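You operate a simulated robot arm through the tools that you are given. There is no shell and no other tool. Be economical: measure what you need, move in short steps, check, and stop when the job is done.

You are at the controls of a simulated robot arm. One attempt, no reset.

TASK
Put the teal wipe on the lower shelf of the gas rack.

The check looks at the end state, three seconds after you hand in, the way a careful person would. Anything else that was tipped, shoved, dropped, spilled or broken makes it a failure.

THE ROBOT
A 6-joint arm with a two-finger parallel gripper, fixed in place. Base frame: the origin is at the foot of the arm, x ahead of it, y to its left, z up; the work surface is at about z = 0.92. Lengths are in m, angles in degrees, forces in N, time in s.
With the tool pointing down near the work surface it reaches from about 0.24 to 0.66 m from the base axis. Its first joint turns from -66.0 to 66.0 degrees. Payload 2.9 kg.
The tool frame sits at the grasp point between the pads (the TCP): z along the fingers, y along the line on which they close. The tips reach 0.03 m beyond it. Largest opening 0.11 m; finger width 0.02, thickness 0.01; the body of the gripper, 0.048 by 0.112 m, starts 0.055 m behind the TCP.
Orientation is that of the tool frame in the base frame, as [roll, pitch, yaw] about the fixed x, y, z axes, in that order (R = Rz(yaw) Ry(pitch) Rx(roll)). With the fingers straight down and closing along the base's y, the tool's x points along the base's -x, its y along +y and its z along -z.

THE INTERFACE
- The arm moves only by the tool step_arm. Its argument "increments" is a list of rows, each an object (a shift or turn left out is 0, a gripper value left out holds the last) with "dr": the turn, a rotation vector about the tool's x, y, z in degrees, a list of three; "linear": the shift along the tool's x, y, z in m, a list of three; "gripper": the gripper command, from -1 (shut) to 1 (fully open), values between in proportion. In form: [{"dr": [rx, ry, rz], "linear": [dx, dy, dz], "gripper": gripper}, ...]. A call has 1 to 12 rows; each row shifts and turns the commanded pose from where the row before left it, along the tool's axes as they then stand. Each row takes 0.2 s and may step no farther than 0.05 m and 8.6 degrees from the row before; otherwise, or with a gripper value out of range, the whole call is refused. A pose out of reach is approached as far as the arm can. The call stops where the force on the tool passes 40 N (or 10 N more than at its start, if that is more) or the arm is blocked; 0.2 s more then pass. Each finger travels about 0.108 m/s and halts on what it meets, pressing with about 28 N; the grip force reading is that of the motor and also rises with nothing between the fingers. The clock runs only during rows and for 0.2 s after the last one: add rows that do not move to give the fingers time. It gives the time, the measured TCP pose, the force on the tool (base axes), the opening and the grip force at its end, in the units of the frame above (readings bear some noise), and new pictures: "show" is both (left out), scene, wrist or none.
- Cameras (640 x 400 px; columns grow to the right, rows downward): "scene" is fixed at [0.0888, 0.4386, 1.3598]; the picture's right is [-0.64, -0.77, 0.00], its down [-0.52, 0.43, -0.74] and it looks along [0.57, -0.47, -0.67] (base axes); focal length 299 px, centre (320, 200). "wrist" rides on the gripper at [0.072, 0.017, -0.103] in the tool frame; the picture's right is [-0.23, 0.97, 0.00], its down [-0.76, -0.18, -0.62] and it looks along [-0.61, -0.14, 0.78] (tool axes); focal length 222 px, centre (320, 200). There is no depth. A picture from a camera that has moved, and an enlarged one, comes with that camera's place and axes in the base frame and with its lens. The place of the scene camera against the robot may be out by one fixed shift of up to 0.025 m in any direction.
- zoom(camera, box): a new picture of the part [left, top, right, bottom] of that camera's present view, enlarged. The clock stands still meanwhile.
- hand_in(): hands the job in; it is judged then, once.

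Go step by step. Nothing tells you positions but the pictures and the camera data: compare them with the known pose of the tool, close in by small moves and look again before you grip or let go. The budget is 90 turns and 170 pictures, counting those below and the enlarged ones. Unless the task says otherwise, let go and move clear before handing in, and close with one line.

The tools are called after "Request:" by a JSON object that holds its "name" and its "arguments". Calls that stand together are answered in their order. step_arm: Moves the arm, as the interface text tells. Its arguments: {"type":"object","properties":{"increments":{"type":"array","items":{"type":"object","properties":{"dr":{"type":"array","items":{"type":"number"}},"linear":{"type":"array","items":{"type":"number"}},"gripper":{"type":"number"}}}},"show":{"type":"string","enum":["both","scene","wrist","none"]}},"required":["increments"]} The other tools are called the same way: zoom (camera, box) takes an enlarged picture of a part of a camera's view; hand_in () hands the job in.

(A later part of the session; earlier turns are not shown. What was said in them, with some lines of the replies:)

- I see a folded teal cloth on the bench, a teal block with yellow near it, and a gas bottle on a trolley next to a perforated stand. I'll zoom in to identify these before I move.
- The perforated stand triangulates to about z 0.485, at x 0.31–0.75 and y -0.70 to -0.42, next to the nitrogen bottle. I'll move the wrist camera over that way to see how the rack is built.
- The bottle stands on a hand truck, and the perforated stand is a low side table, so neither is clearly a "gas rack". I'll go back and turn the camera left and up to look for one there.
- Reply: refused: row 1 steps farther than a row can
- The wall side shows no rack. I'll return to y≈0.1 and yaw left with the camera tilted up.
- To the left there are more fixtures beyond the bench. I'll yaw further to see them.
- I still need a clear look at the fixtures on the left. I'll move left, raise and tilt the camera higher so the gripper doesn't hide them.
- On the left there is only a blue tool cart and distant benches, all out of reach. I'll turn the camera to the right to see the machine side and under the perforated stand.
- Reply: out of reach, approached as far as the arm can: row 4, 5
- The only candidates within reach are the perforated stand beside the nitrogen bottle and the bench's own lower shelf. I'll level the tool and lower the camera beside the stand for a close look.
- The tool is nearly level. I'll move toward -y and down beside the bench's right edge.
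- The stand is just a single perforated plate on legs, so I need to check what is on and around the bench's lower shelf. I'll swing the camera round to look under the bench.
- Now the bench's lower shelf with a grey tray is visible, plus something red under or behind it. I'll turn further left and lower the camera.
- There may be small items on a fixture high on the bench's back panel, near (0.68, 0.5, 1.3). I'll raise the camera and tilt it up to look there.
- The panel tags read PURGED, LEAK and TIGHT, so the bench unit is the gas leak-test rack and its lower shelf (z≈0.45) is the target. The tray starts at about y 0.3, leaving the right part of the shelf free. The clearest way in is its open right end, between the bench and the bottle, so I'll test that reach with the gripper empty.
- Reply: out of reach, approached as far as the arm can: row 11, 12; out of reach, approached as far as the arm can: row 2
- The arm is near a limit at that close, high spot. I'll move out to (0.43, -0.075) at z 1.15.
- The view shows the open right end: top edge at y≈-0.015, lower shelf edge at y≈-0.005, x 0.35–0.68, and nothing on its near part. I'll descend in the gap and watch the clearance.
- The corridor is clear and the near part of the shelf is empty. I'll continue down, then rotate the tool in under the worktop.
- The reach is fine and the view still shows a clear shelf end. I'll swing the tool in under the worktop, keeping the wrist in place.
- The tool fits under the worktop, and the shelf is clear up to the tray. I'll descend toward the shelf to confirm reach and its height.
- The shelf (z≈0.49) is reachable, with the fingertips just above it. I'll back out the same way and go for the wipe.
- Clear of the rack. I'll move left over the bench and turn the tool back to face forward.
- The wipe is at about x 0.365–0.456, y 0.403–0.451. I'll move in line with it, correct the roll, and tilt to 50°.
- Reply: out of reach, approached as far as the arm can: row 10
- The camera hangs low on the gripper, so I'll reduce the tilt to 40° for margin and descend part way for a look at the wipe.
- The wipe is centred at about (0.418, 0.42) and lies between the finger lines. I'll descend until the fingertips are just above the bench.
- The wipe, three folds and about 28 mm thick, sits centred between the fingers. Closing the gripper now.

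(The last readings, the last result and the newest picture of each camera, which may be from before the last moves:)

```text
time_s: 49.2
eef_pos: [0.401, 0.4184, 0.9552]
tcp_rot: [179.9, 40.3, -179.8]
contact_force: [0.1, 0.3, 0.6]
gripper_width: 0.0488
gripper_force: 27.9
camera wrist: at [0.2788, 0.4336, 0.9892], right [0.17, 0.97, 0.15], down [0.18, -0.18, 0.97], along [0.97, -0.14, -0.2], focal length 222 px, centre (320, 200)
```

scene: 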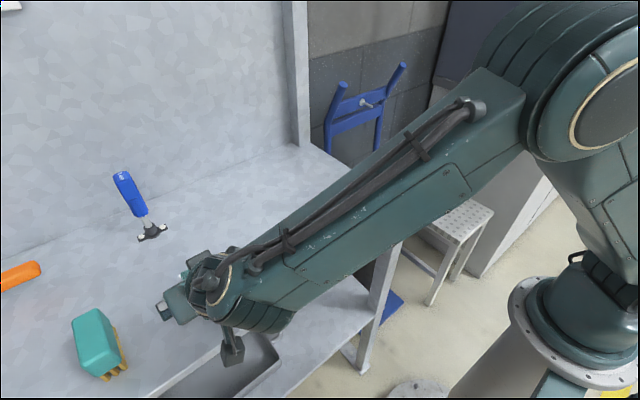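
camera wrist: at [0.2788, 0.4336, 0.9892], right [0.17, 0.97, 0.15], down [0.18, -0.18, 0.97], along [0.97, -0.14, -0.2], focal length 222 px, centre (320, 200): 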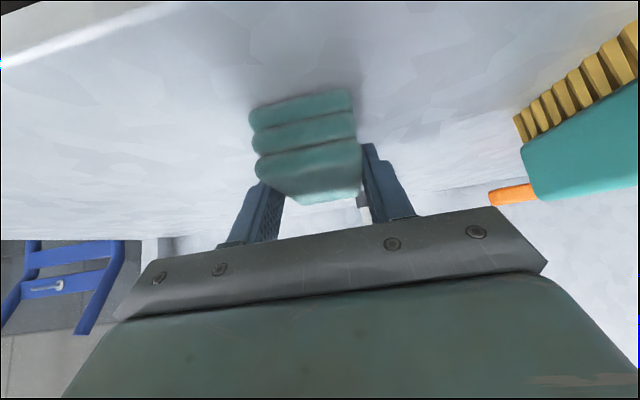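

It's gripped at 0.049 m. I'll lift straight up and check that the wipe comes along.

Request:
{"name": "step_arm", "arguments": {"increments": [{"linear": [-0.0064, 0, -0.0077]}, {"linear": [-0.0193, 0, -0.023]}, {"linear": [-0.0257, 0, -0.0306]}, {"linear": [-0.0257, 0, -0.0306]}, {"linear": [-0.0257, 0, -0.0306]}], "show": "both"}}

```text
time_s: 50.4
eef_pos: [0.4008, 0.4219, 1.1154]
tcp_rot: [180.0, 40.2, -179.9]
contact_force: [-0.7, -1.3, -0.1]
gripper_width: 0.0
gripper_force: 28.1
camera wrist: at [0.278, 0.4372, 1.1482], right [0.17, 0.97, 0.15], down [0.18, -0.18, 0.97], along [0.97, -0.14, -0.2], focal length 222 px, centre (320, 200)
```

scene: 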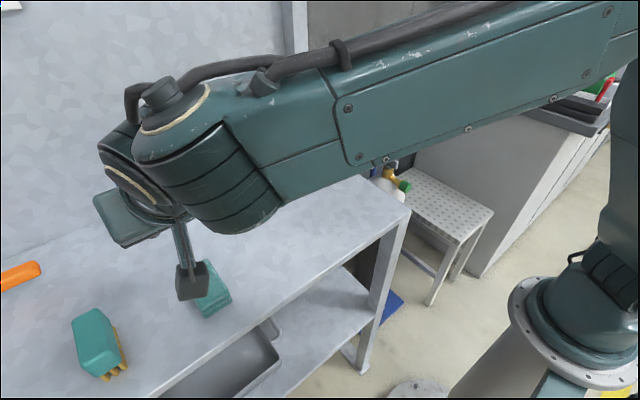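
wrist: 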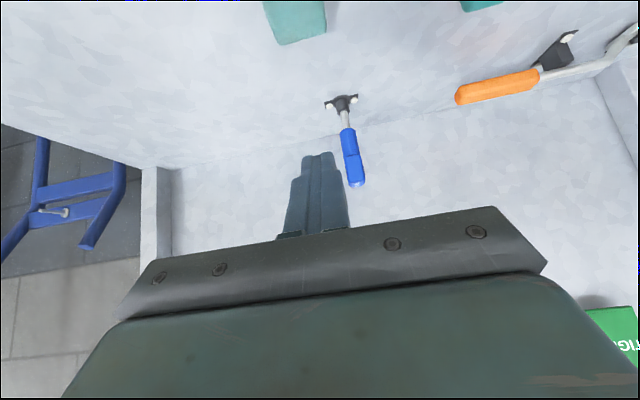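

The wipe slipped out: the grip was too shallow and tilted. It still lies at about (0.415, 0.42). I'll reopen, go more upright, and take a deeper grip.

Request:
{"name": "step_arm", "arguments": {"increments": [{"gripper": 1, "dr": [0, 8.4, 0]}, {"dr": [0, 8.4, 0]}, {"dr": [0, 8.4, 0]}, {"linear": [0.004, 0, 0.044]}, {"linear": [0.004, 0, 0.044]}, {}], "show": "wrist"}}

```text
time_s: 51.8
eef_pos: [0.4161, 0.4189, 1.0284]
tcp_rot: [179.9, 15.1, -179.9]
contact_force: [0.4, -0.4, -1.0]
gripper_width: 0.11
gripper_force: 0.1
camera wrist: at [0.3188, 0.4351, 1.11], right [0.22, 0.97, 0.06], down [0.57, -0.18, 0.8], along [0.79, -0.14, -0.6], focal length 222 px, centre (320, 200)
```

wrist: 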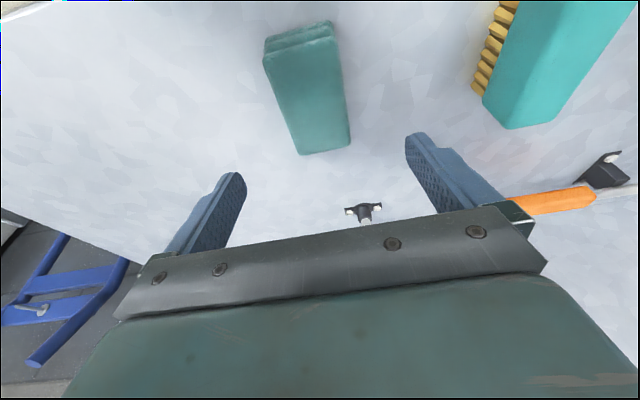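

The wipe lies squarely between the finger lines. I'll descend to just above the bench.

Request:
{"name": "step_arm", "arguments": {"increments": [{"linear": [0.005, -0.003, 0.025]}, {"linear": [0.007, 0, 0.025]}, {"linear": [0.006, 0, 0.0205]}, {"linear": [0.0003, 0, 0.001]}, {"linear": [0.0005, 0, 0.002]}, {"linear": [0.0005, 0, 0.002]}], "show": "wrist"}}

```text
time_s: 53.2
eef_pos: [0.4169, 0.4168, 0.9525]
tcp_rot: [179.8, 15.2, -179.9]
contact_force: [-4.6, -0.3, 11.5]
gripper_width: 0.1097
gripper_force: 0.1
camera wrist: at [0.3191, 0.4314, 1.0333], right [0.22, 0.97, 0.06], down [0.57, -0.18, 0.8], along [0.79, -0.14, -0.6], focal length 222 px, centre (320, 200)
```

wrist: 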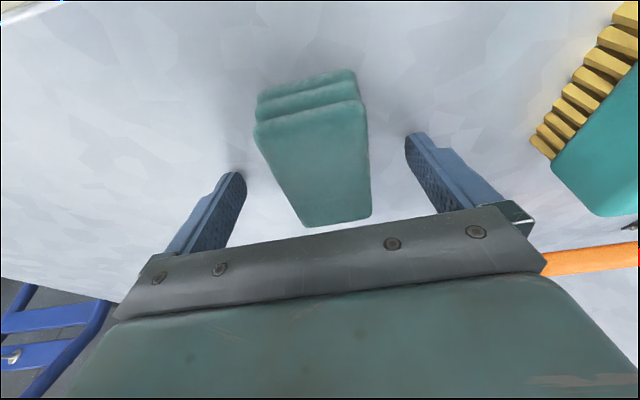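

The tips touch the bench. I'll ease up about 1 mm and close.

Request:
{"name": "step_arm", "arguments": {"increments": [{"linear": [-0.0004, 0, -0.003]}, {"gripper": -1}, {}, {}, {}, {}, {}], "show": "wrist"}}

Request:
{"name": "step_arm", "arguments": {"increments": [{"linear": [-0.0013, 0, -0.005]}, {"linear": [-0.0013, 0, -0.005]}, {"linear": [-0.0026, 0, -0.01]}, {"linear": [-0.0026, 0, -0.01]}], "show": "wrist"}}

```text
time_s: 54.8
eef_pos: [0.4168, 0.4152, 0.9524]
tcp_rot: [179.9, 15.1, -179.9]
contact_force: [0.4, 0.1, 0.4]
gripper_width: 0.0492
gripper_force: 28.3
camera wrist: at [0.3192, 0.4309, 1.0349], right [0.22, 0.97, 0.06], down [0.57, -0.18, 0.8], along [0.79, -0.14, -0.6], focal length 222 px, centre (320, 200)
```

wrist: 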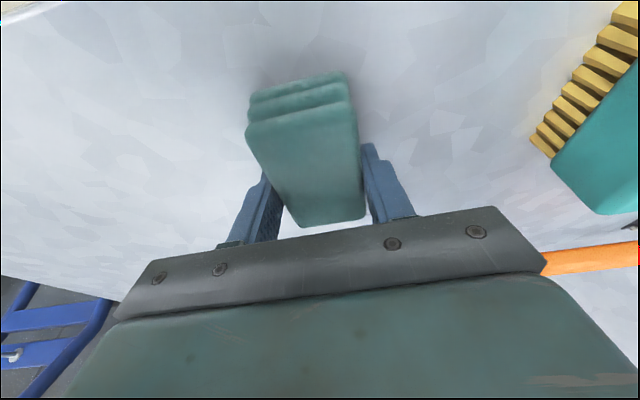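

```text
time_s: 55.8
eef_pos: [0.4171, 0.4133, 0.9845]
tcp_rot: [179.8, 15.1, -179.9]
contact_force: [-0.1, 0.7, -0.4]
gripper_width: 0.0494
gripper_force: 28.4
camera wrist: at [0.3196, 0.4311, 1.0666], right [0.22, 0.97, 0.06], down [0.57, -0.18, 0.8], along [0.79, -0.14, -0.6], focal length 222 px, centre (320, 200)
```

wrist: 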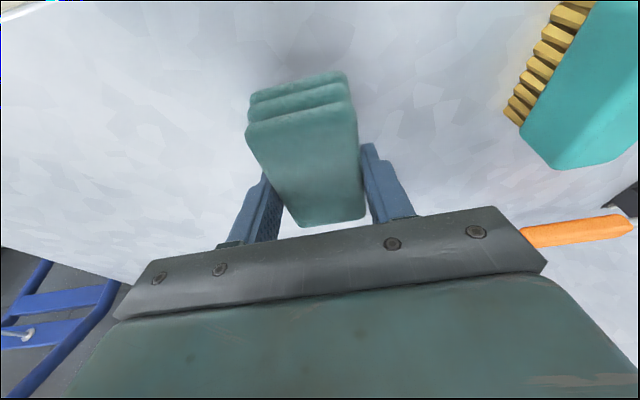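

The wipe is held firmly off the bench. I'll lift on and carry it right at moderate speed.

Request:
{"name": "step_arm", "arguments": {"increments": [{"linear": [-0.0052, 0, -0.02]}, {"linear": [-0.0067, 0, -0.025]}, {"linear": [-0.0067, 0, -0.025]}, {"linear": [-0.0067, 0, -0.025]}, {"linear": [-0.0067, 0, -0.025]}, {"linear": [0, -0.03, 0]}, {"linear": [0, -0.03, 0]}, {"linear": [0, -0.035, 0]}, {"linear": [0, -0.035, 0]}, {"linear": [0, -0.035, 0]}, {"linear": [0, -0.035, 0]}, {"linear": [0, -0.03, 0]}], "show": "wrist"}}

```text
time_s: 58.4
eef_pos: [0.4172, 0.1859, 1.1104]
tcp_rot: [179.9, 15.1, -179.9]
contact_force: [0.2, 0.3, -0.3]
gripper_width: 0.0494
gripper_force: 28.4
camera wrist: at [0.3196, 0.2016, 1.1918], right [0.22, 0.97, 0.06], down [0.57, -0.18, 0.8], along [0.79, -0.14, -0.6], focal length 222 px, centre (320, 200)
```

wrist: 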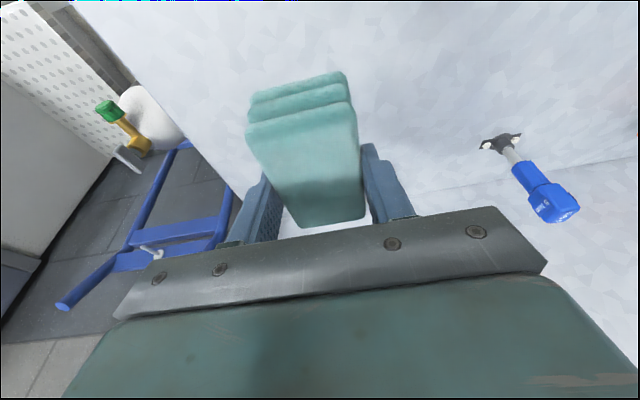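

Grip steady. I'll turn the tool to face left (+y) for the side entry.

Request:
{"name": "step_arm", "arguments": {"increments": [{"dr": [-2.13, 0, -7.9]}, {"dr": [-2.13, 0, -7.9]}, {"dr": [-2.13, 0, -7.9]}, {"dr": [-2.13, 0, -7.9]}, {"dr": [-2.13, 0, -7.9]}, {"dr": [-2.13, 0, -7.9]}, {"dr": [-2.13, 0, -7.9]}, {"dr": [-2.13, 0, -7.9]}, {"dr": [-2.13, 0, -7.9]}, {"dr": [-2.13, 0, -7.9]}, {"dr": [-2.13, 0, -7.9]}], "show": "none"}}

```text
time_s: 60.8
eef_pos: [0.4178, 0.1847, 1.1092]
tcp_rot: [-180.0, 15.1, -89.8]
contact_force: [0.0, -0.3, -0.4]
gripper_width: 0.0494
gripper_force: 28.6
```

Facing +y with a good grip. I'll move right beyond the bench end and level the tool.

Request:
{"name": "step_arm", "arguments": {"increments": [{"linear": [0.029, -0.004, -0.0078]}, {"linear": [0.029, -0.004, -0.0078]}, {"linear": [0.029, -0.004, -0.0078]}, {"linear": [0.029, -0.004, -0.0078]}, {"linear": [0.029, -0.004, -0.0078]}, {"linear": [0.029, 0, -0.0078]}, {"linear": [0.029, 0, -0.0078]}, {"linear": [0.029, 0, -0.0078]}, {"linear": [0.029, 0, -0.0078]}, {"dr": [0, 7.5, 0]}, {"dr": [0, 7.5, 0]}, {}]}}

```text
time_s: 63.4
eef_pos: [0.4367, -0.0848, 1.1087]
tcp_rot: [-180.0, 0.1, -89.8]
contact_force: [-0.5, -0.1, -0.8]
gripper_width: 0.0491
gripper_force: 27.9
camera wrist: at [0.42, -0.1582, 1.2119], right [-0.97, 0.22, 0.0], down [0.18, 0.76, 0.62], along [0.14, 0.61, -0.78], focal length 222 px, centre (320, 200)
```

scene: 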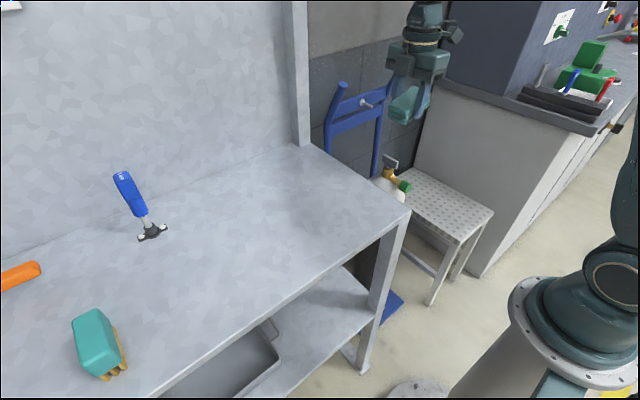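
wrist: 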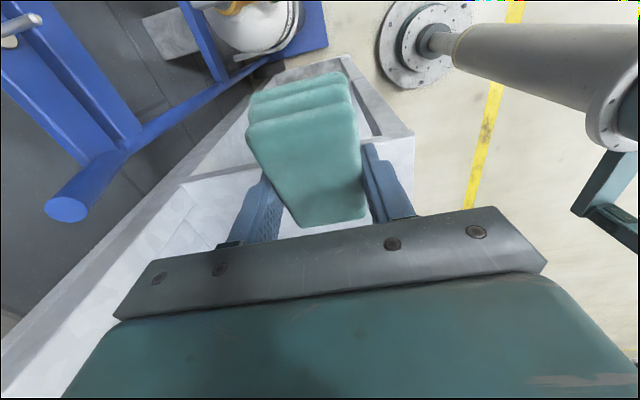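

The wipe hangs clear in the gap. I'll descend straight down as in the rehearsal.

Request:
{"name": "step_arm", "arguments": {"increments": [{"linear": [0, 0, 0.038]}, {"linear": [0, 0, 0.038]}, {"linear": [0, 0, 0.038]}, {"linear": [0, 0, 0.038]}, {"linear": [0, 0, 0.038]}, {"linear": [0, 0, 0.038]}, {"linear": [0, 0, 0.038]}, {"linear": [0, 0, 0.038]}, {"linear": [0, 0, 0.038]}, {"linear": [0, 0, 0.038]}, {"linear": [0, 0, 0.038]}, {"linear": [0, 0, 0.038]}]}}

```text
time_s: 66.0
eef_pos: [0.438, -0.0804, 0.6498]
tcp_rot: [179.9, 0.1, -90.0]
contact_force: [-0.5, 1.1, -0.5]
gripper_width: 0.0492
gripper_force: 27.9
camera wrist: at [0.4206, -0.1537, 0.7539], right [-0.97, 0.23, 0.0], down [0.18, 0.76, 0.63], along [0.14, 0.61, -0.78], focal length 222 px, centre (320, 200)
```

scene: 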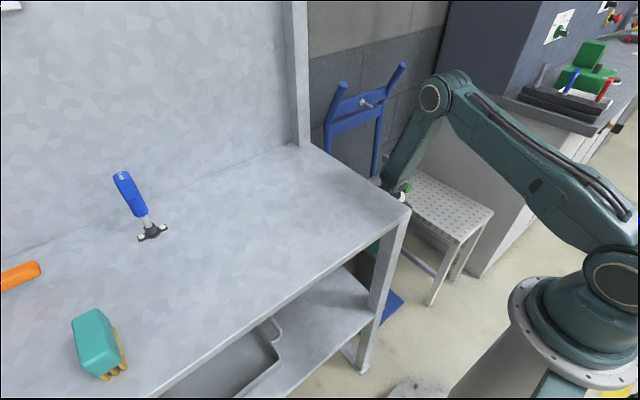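
wrist: 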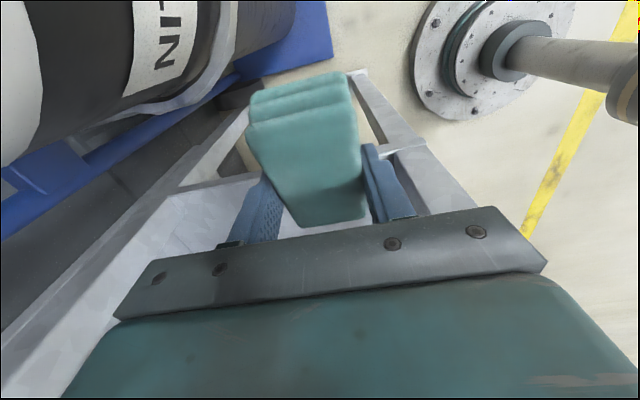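

Wipe still secure and clear. I'll swing it in under the worktop.

Request:
{"name": "step_arm", "arguments": {"increments": [{"dr": [0, -8.5, 0], "linear": [-0.0225, 0, 0]}, {"dr": [0, -8.5, 0], "linear": [-0.0225, 0, 0]}, {"dr": [0, -8.5, 0], "linear": [-0.0225, 0, 0]}, {"dr": [0, -8.5, 0], "linear": [-0.0225, 0, 0]}, {"dr": [0, -8.5, 0], "linear": [-0.0225, 0, 0]}, {"dr": [0, -8.5, 0], "linear": [-0.0225, 0, 0]}, {"dr": [0, -8.5, 0], "linear": [-0.0225, 0, 0]}, {}]}}

```text
time_s: 67.8
eef_pos: [0.4376, 0.0508, 0.7181]
tcp_rot: [179.9, 59.8, -89.9]
contact_force: [-0.8, 0.3, -0.2]
gripper_width: 0.0491
gripper_force: 28.4
camera wrist: at [0.4205, -0.0763, 0.7075], right [-0.97, 0.11, 0.2], down [0.18, -0.15, 0.97], along [0.14, 0.98, 0.13], focal length 222 px, centre (320, 200)
```

scene: 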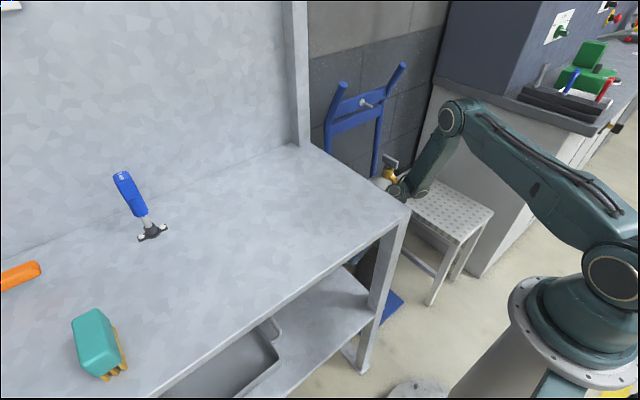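
wrist: 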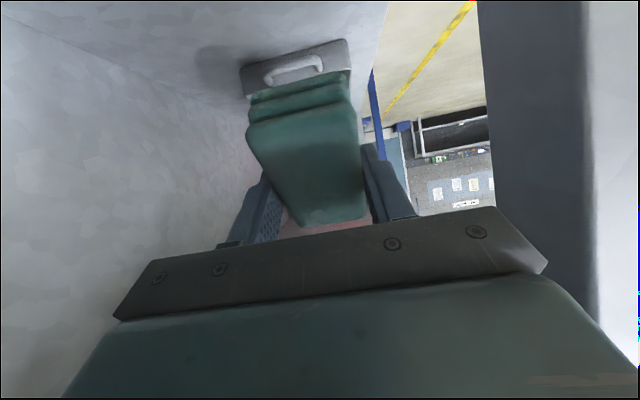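

The wipe is under the worktop, above empty shelf. I'll move in about 2 cm more and descend near the shelf.

Request:
{"name": "step_arm", "arguments": {"increments": [{"linear": [-0.01, 0, 0.0173]}, {"linear": [0.0328, 0, 0.0191]}, {"linear": [0.0328, 0, 0.0191]}, {"linear": [0.0328, 0, 0.0191]}, {"linear": [0.026, 0, 0.015]}, {}]}}

```text
time_s: 69.2
eef_pos: [0.4388, 0.0712, 0.5718]
tcp_rot: [-180.0, 59.8, -90.0]
contact_force: [-0.4, 0.1, 0.4]
gripper_width: 0.0489
gripper_force: 28.1
camera wrist: at [0.4215, -0.0548, 0.5631], right [-0.97, 0.11, 0.2], down [0.18, -0.15, 0.97], along [0.14, 0.98, 0.13], focal length 222 px, centre (320, 200)
```

scene: 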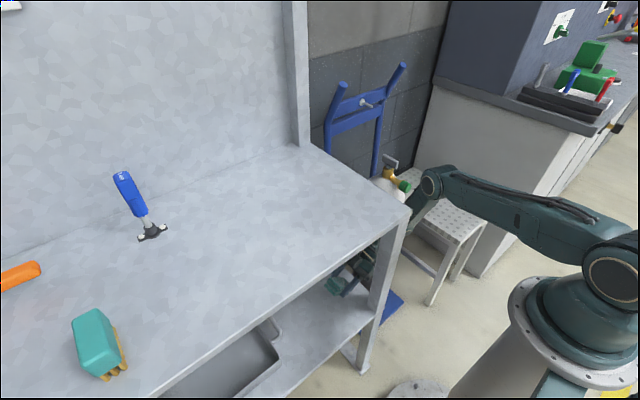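
wrist: 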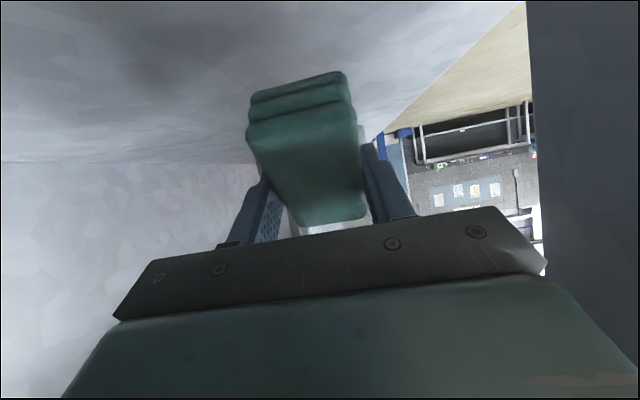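

Nearly there. I'll lower it in small steps and watch for contact.

Request:
{"name": "step_arm", "arguments": {"increments": [{"linear": [0.0043, 0, 0.0025]}, {"linear": [0.0043, 0, 0.0025]}, {"linear": [0.0043, 0, 0.0025]}, {}], "show": "wrist"}}

Request:
{"name": "zoom", "arguments": {"camera": "scene", "box": [260, 210, 440, 380]}}

```text
time_s: 70.2
eef_pos: [0.4376, 0.0708, 0.5584]
tcp_rot: [-179.9, 59.7, -90.0]
contact_force: [0.0, -0.4, 0.5]
gripper_width: 0.0493
gripper_force: 27.6
camera wrist: at [0.4198, -0.0554, 0.549], right [-0.97, 0.11, 0.2], down [0.18, -0.15, 0.97], along [0.14, 0.98, 0.13], focal length 222 px, centre (320, 200)
```

wrist: 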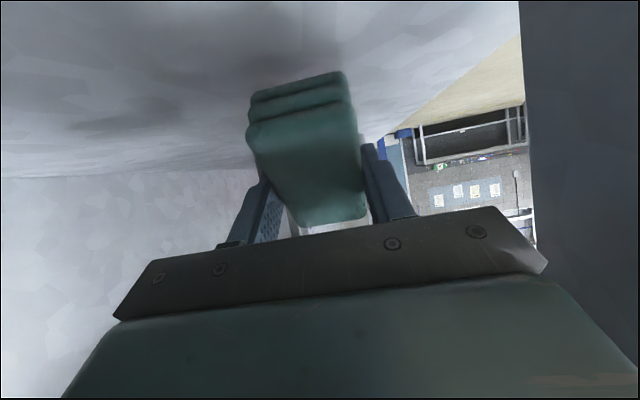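

```text
2.35 times, centred on (350, 295) of scene
camera zoom: at [0.0888, 0.4386, 1.3598], right [-0.64, -0.77, 0.0], down [-0.52, 0.43, -0.74], along [0.57, -0.47, -0.67], focal length 704 px, centre (249, -24)
```

zoom: 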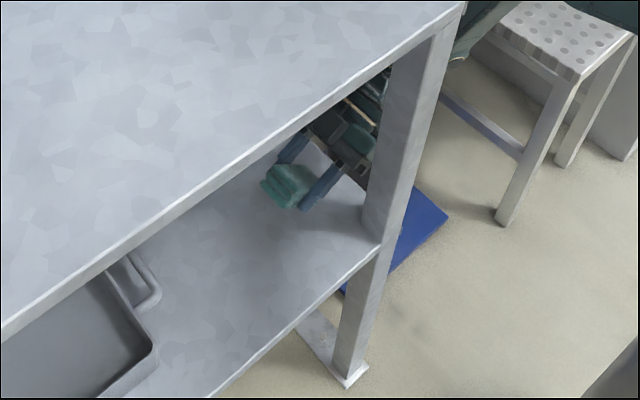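

The zoom shows the wipe just above the empty part of the shelf. I'll continue down.

Request:
{"name": "step_arm", "arguments": {"increments": [{"linear": [0.0043, 0, 0.0025]}, {"linear": [0.0043, 0, 0.0025]}, {"linear": [0.0043, 0, 0.0025]}, {}], "show": "wrist"}}

```text
time_s: 71.2
eef_pos: [0.4391, 0.0725, 0.5467]
tcp_rot: [-179.1, 60.2, -89.0]
contact_force: [2.0, 8.2, 32.7]
gripper_width: 0.0492
gripper_force: 27.6
camera wrist: at [0.4223, -0.0538, 0.5363], right [-0.98, 0.11, 0.19], down [0.17, -0.16, 0.97], along [0.14, 0.98, 0.14], focal length 222 px, centre (320, 200)
```

wrist: 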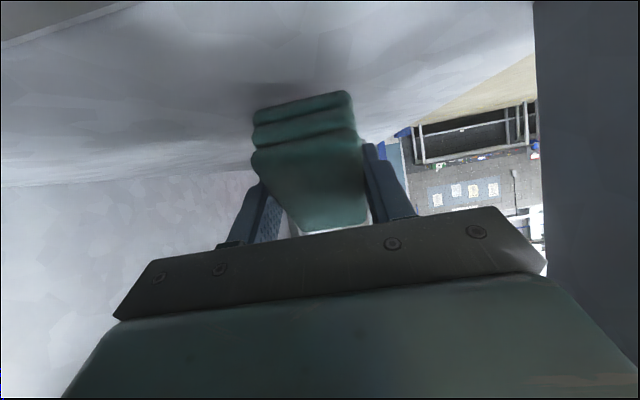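

The lower end of the wipe is touching the shelf. I'll ease up slightly and open the gripper.

Request:
{"name": "step_arm", "arguments": {"increments": [{"linear": [-0.0043, 0, -0.0025]}, {"gripper": -0.2}, {"gripper": 0.3}, {"gripper": 0.8}, {}, {}], "show": "wrist"}}

Request:
{"name": "zoom", "arguments": {"camera": "scene", "box": [260, 210, 440, 380]}}

```text
time_s: 72.6
eef_pos: [0.438, 0.071, 0.5492]
tcp_rot: [179.9, 59.7, -89.8]
contact_force: [0.5, 0.2, -0.4]
gripper_width: 0.0991
gripper_force: 0.0
camera wrist: at [0.421, -0.0554, 0.5396], right [-0.97, 0.11, 0.2], down [0.18, -0.15, 0.97], along [0.14, 0.98, 0.13], focal length 222 px, centre (320, 200)
```

wrist: 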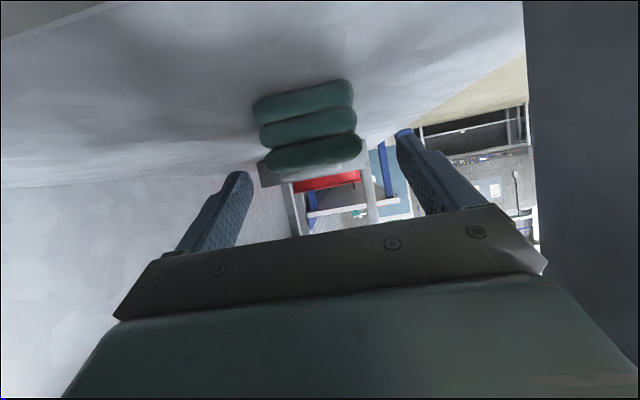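

```text
2.35 times, centred on (350, 295) of scene
camera zoom: at [0.0888, 0.4386, 1.3598], right [-0.64, -0.77, 0.0], down [-0.52, 0.43, -0.74], along [0.57, -0.47, -0.67], focal length 704 px, centre (249, -24)
```

zoom: 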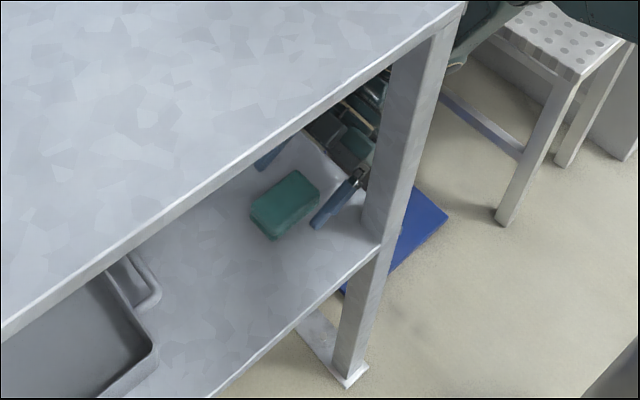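

The wipe lies flat on the lower shelf, clear of the tray and edges. I'll retreat the way I came: up, swing out, then up out of the gap.

Request:
{"name": "step_arm", "arguments": {"increments": [{"linear": [-0.0345, 0, -0.02]}, {"linear": [-0.0345, 0, -0.02]}, {"linear": [-0.0345, 0, -0.02]}, {"linear": [-0.0345, 0, -0.02]}, {"linear": [0.011, 0, -0.019]}, {"dr": [0, 8.5, 0], "linear": [0.0225, 0, 0]}, {"dr": [0, 8.5, 0], "linear": [0.0225, 0, 0]}, {"dr": [0, 8.5, 0], "linear": [0.0225, 0, 0]}, {"dr": [0, 8.5, 0], "linear": [0.0225, 0, 0]}, {"dr": [0, 8.5, 0], "linear": [0.0225, 0, 0]}, {"dr": [0, 8.5, 0], "linear": [0.0225, 0, 0]}, {"dr": [0, 8.5, 0], "linear": [0.0225, 0, 0]}], "show": "wrist"}}

```text
time_s: 75.2
eef_pos: [0.4368, -0.074, 0.6252]
tcp_rot: [-180.0, 0.0, -89.8]
contact_force: [-0.8, -0.8, -0.5]
gripper_width: 0.0988
gripper_force: 0.1
camera wrist: at [0.4191, -0.147, 0.7298], right [-0.97, 0.22, 0.0], down [0.18, 0.76, 0.62], along [0.14, 0.61, -0.78], focal length 222 px, centre (320, 200)
```

wrist: 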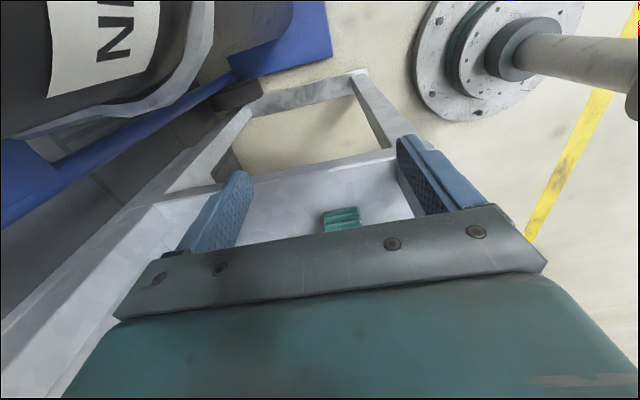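

The gripper is out and the wipe stays on the shelf. I'll rise out of the gap and check the whole scene.

Request:
{"name": "step_arm", "arguments": {"increments": [{"linear": [0.005, 0, -0.045]}, {"linear": [0, 0, -0.046]}, {"linear": [0, 0, -0.046]}, {"linear": [0, 0, -0.046]}, {"linear": [0, 0, -0.046]}, {"linear": [0, 0, -0.046]}, {"linear": [0, 0, -0.046]}, {"linear": [0, 0, -0.046]}, {"linear": [0, 0, -0.046]}, {"linear": [0, 0, -0.046]}, {"linear": [0, 0, -0.046]}, {}]}}

Request:
{"name": "zoom", "arguments": {"camera": "scene", "box": [260, 210, 440, 380]}}

```text
time_s: 77.8
eef_pos: [0.4389, -0.081, 1.1275]
tcp_rot: [180.0, 0.1, -89.9]
contact_force: [0.5, 0.0, 0.1]
gripper_width: 0.0987
gripper_force: 0.0
camera wrist: at [0.4215, -0.1534, 1.2305], right [-0.97, 0.23, 0.0], down [0.18, 0.76, 0.63], along [0.14, 0.61, -0.78], focal length 222 px, centre (320, 200)
```

scene: 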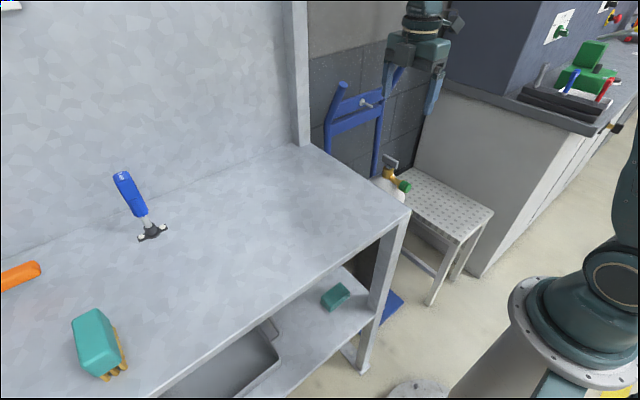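
wrist: 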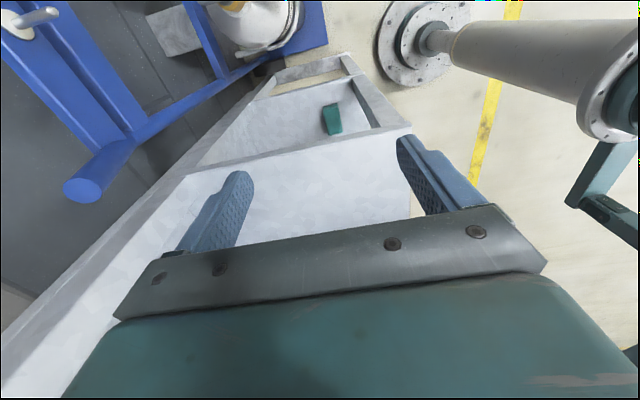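

```text
2.35 times, centred on (350, 295) of scene
camera zoom: at [0.0888, 0.4386, 1.3598], right [-0.64, -0.77, 0.0], down [-0.52, 0.43, -0.74], along [0.57, -0.47, -0.67], focal length 704 px, centre (249, -24)
```

zoom: 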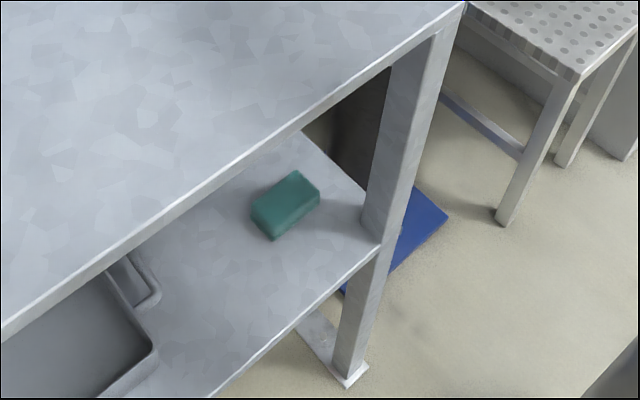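

The wipe rests flat on the lower shelf, the arm is clear, and everything else looks as it did at the start. Handing in.

Request:
{"name": "hand_in", "arguments": {}}

```text
The job is handed in.
```

The teal wipe is lying flat on the lower shelf, the gripper is open and clear, and nothing else looks disturbed. Nothing in view is labelled "gas rack"; I took it to be the bench unit with the PURGED, LEAK and TIGHT tags.
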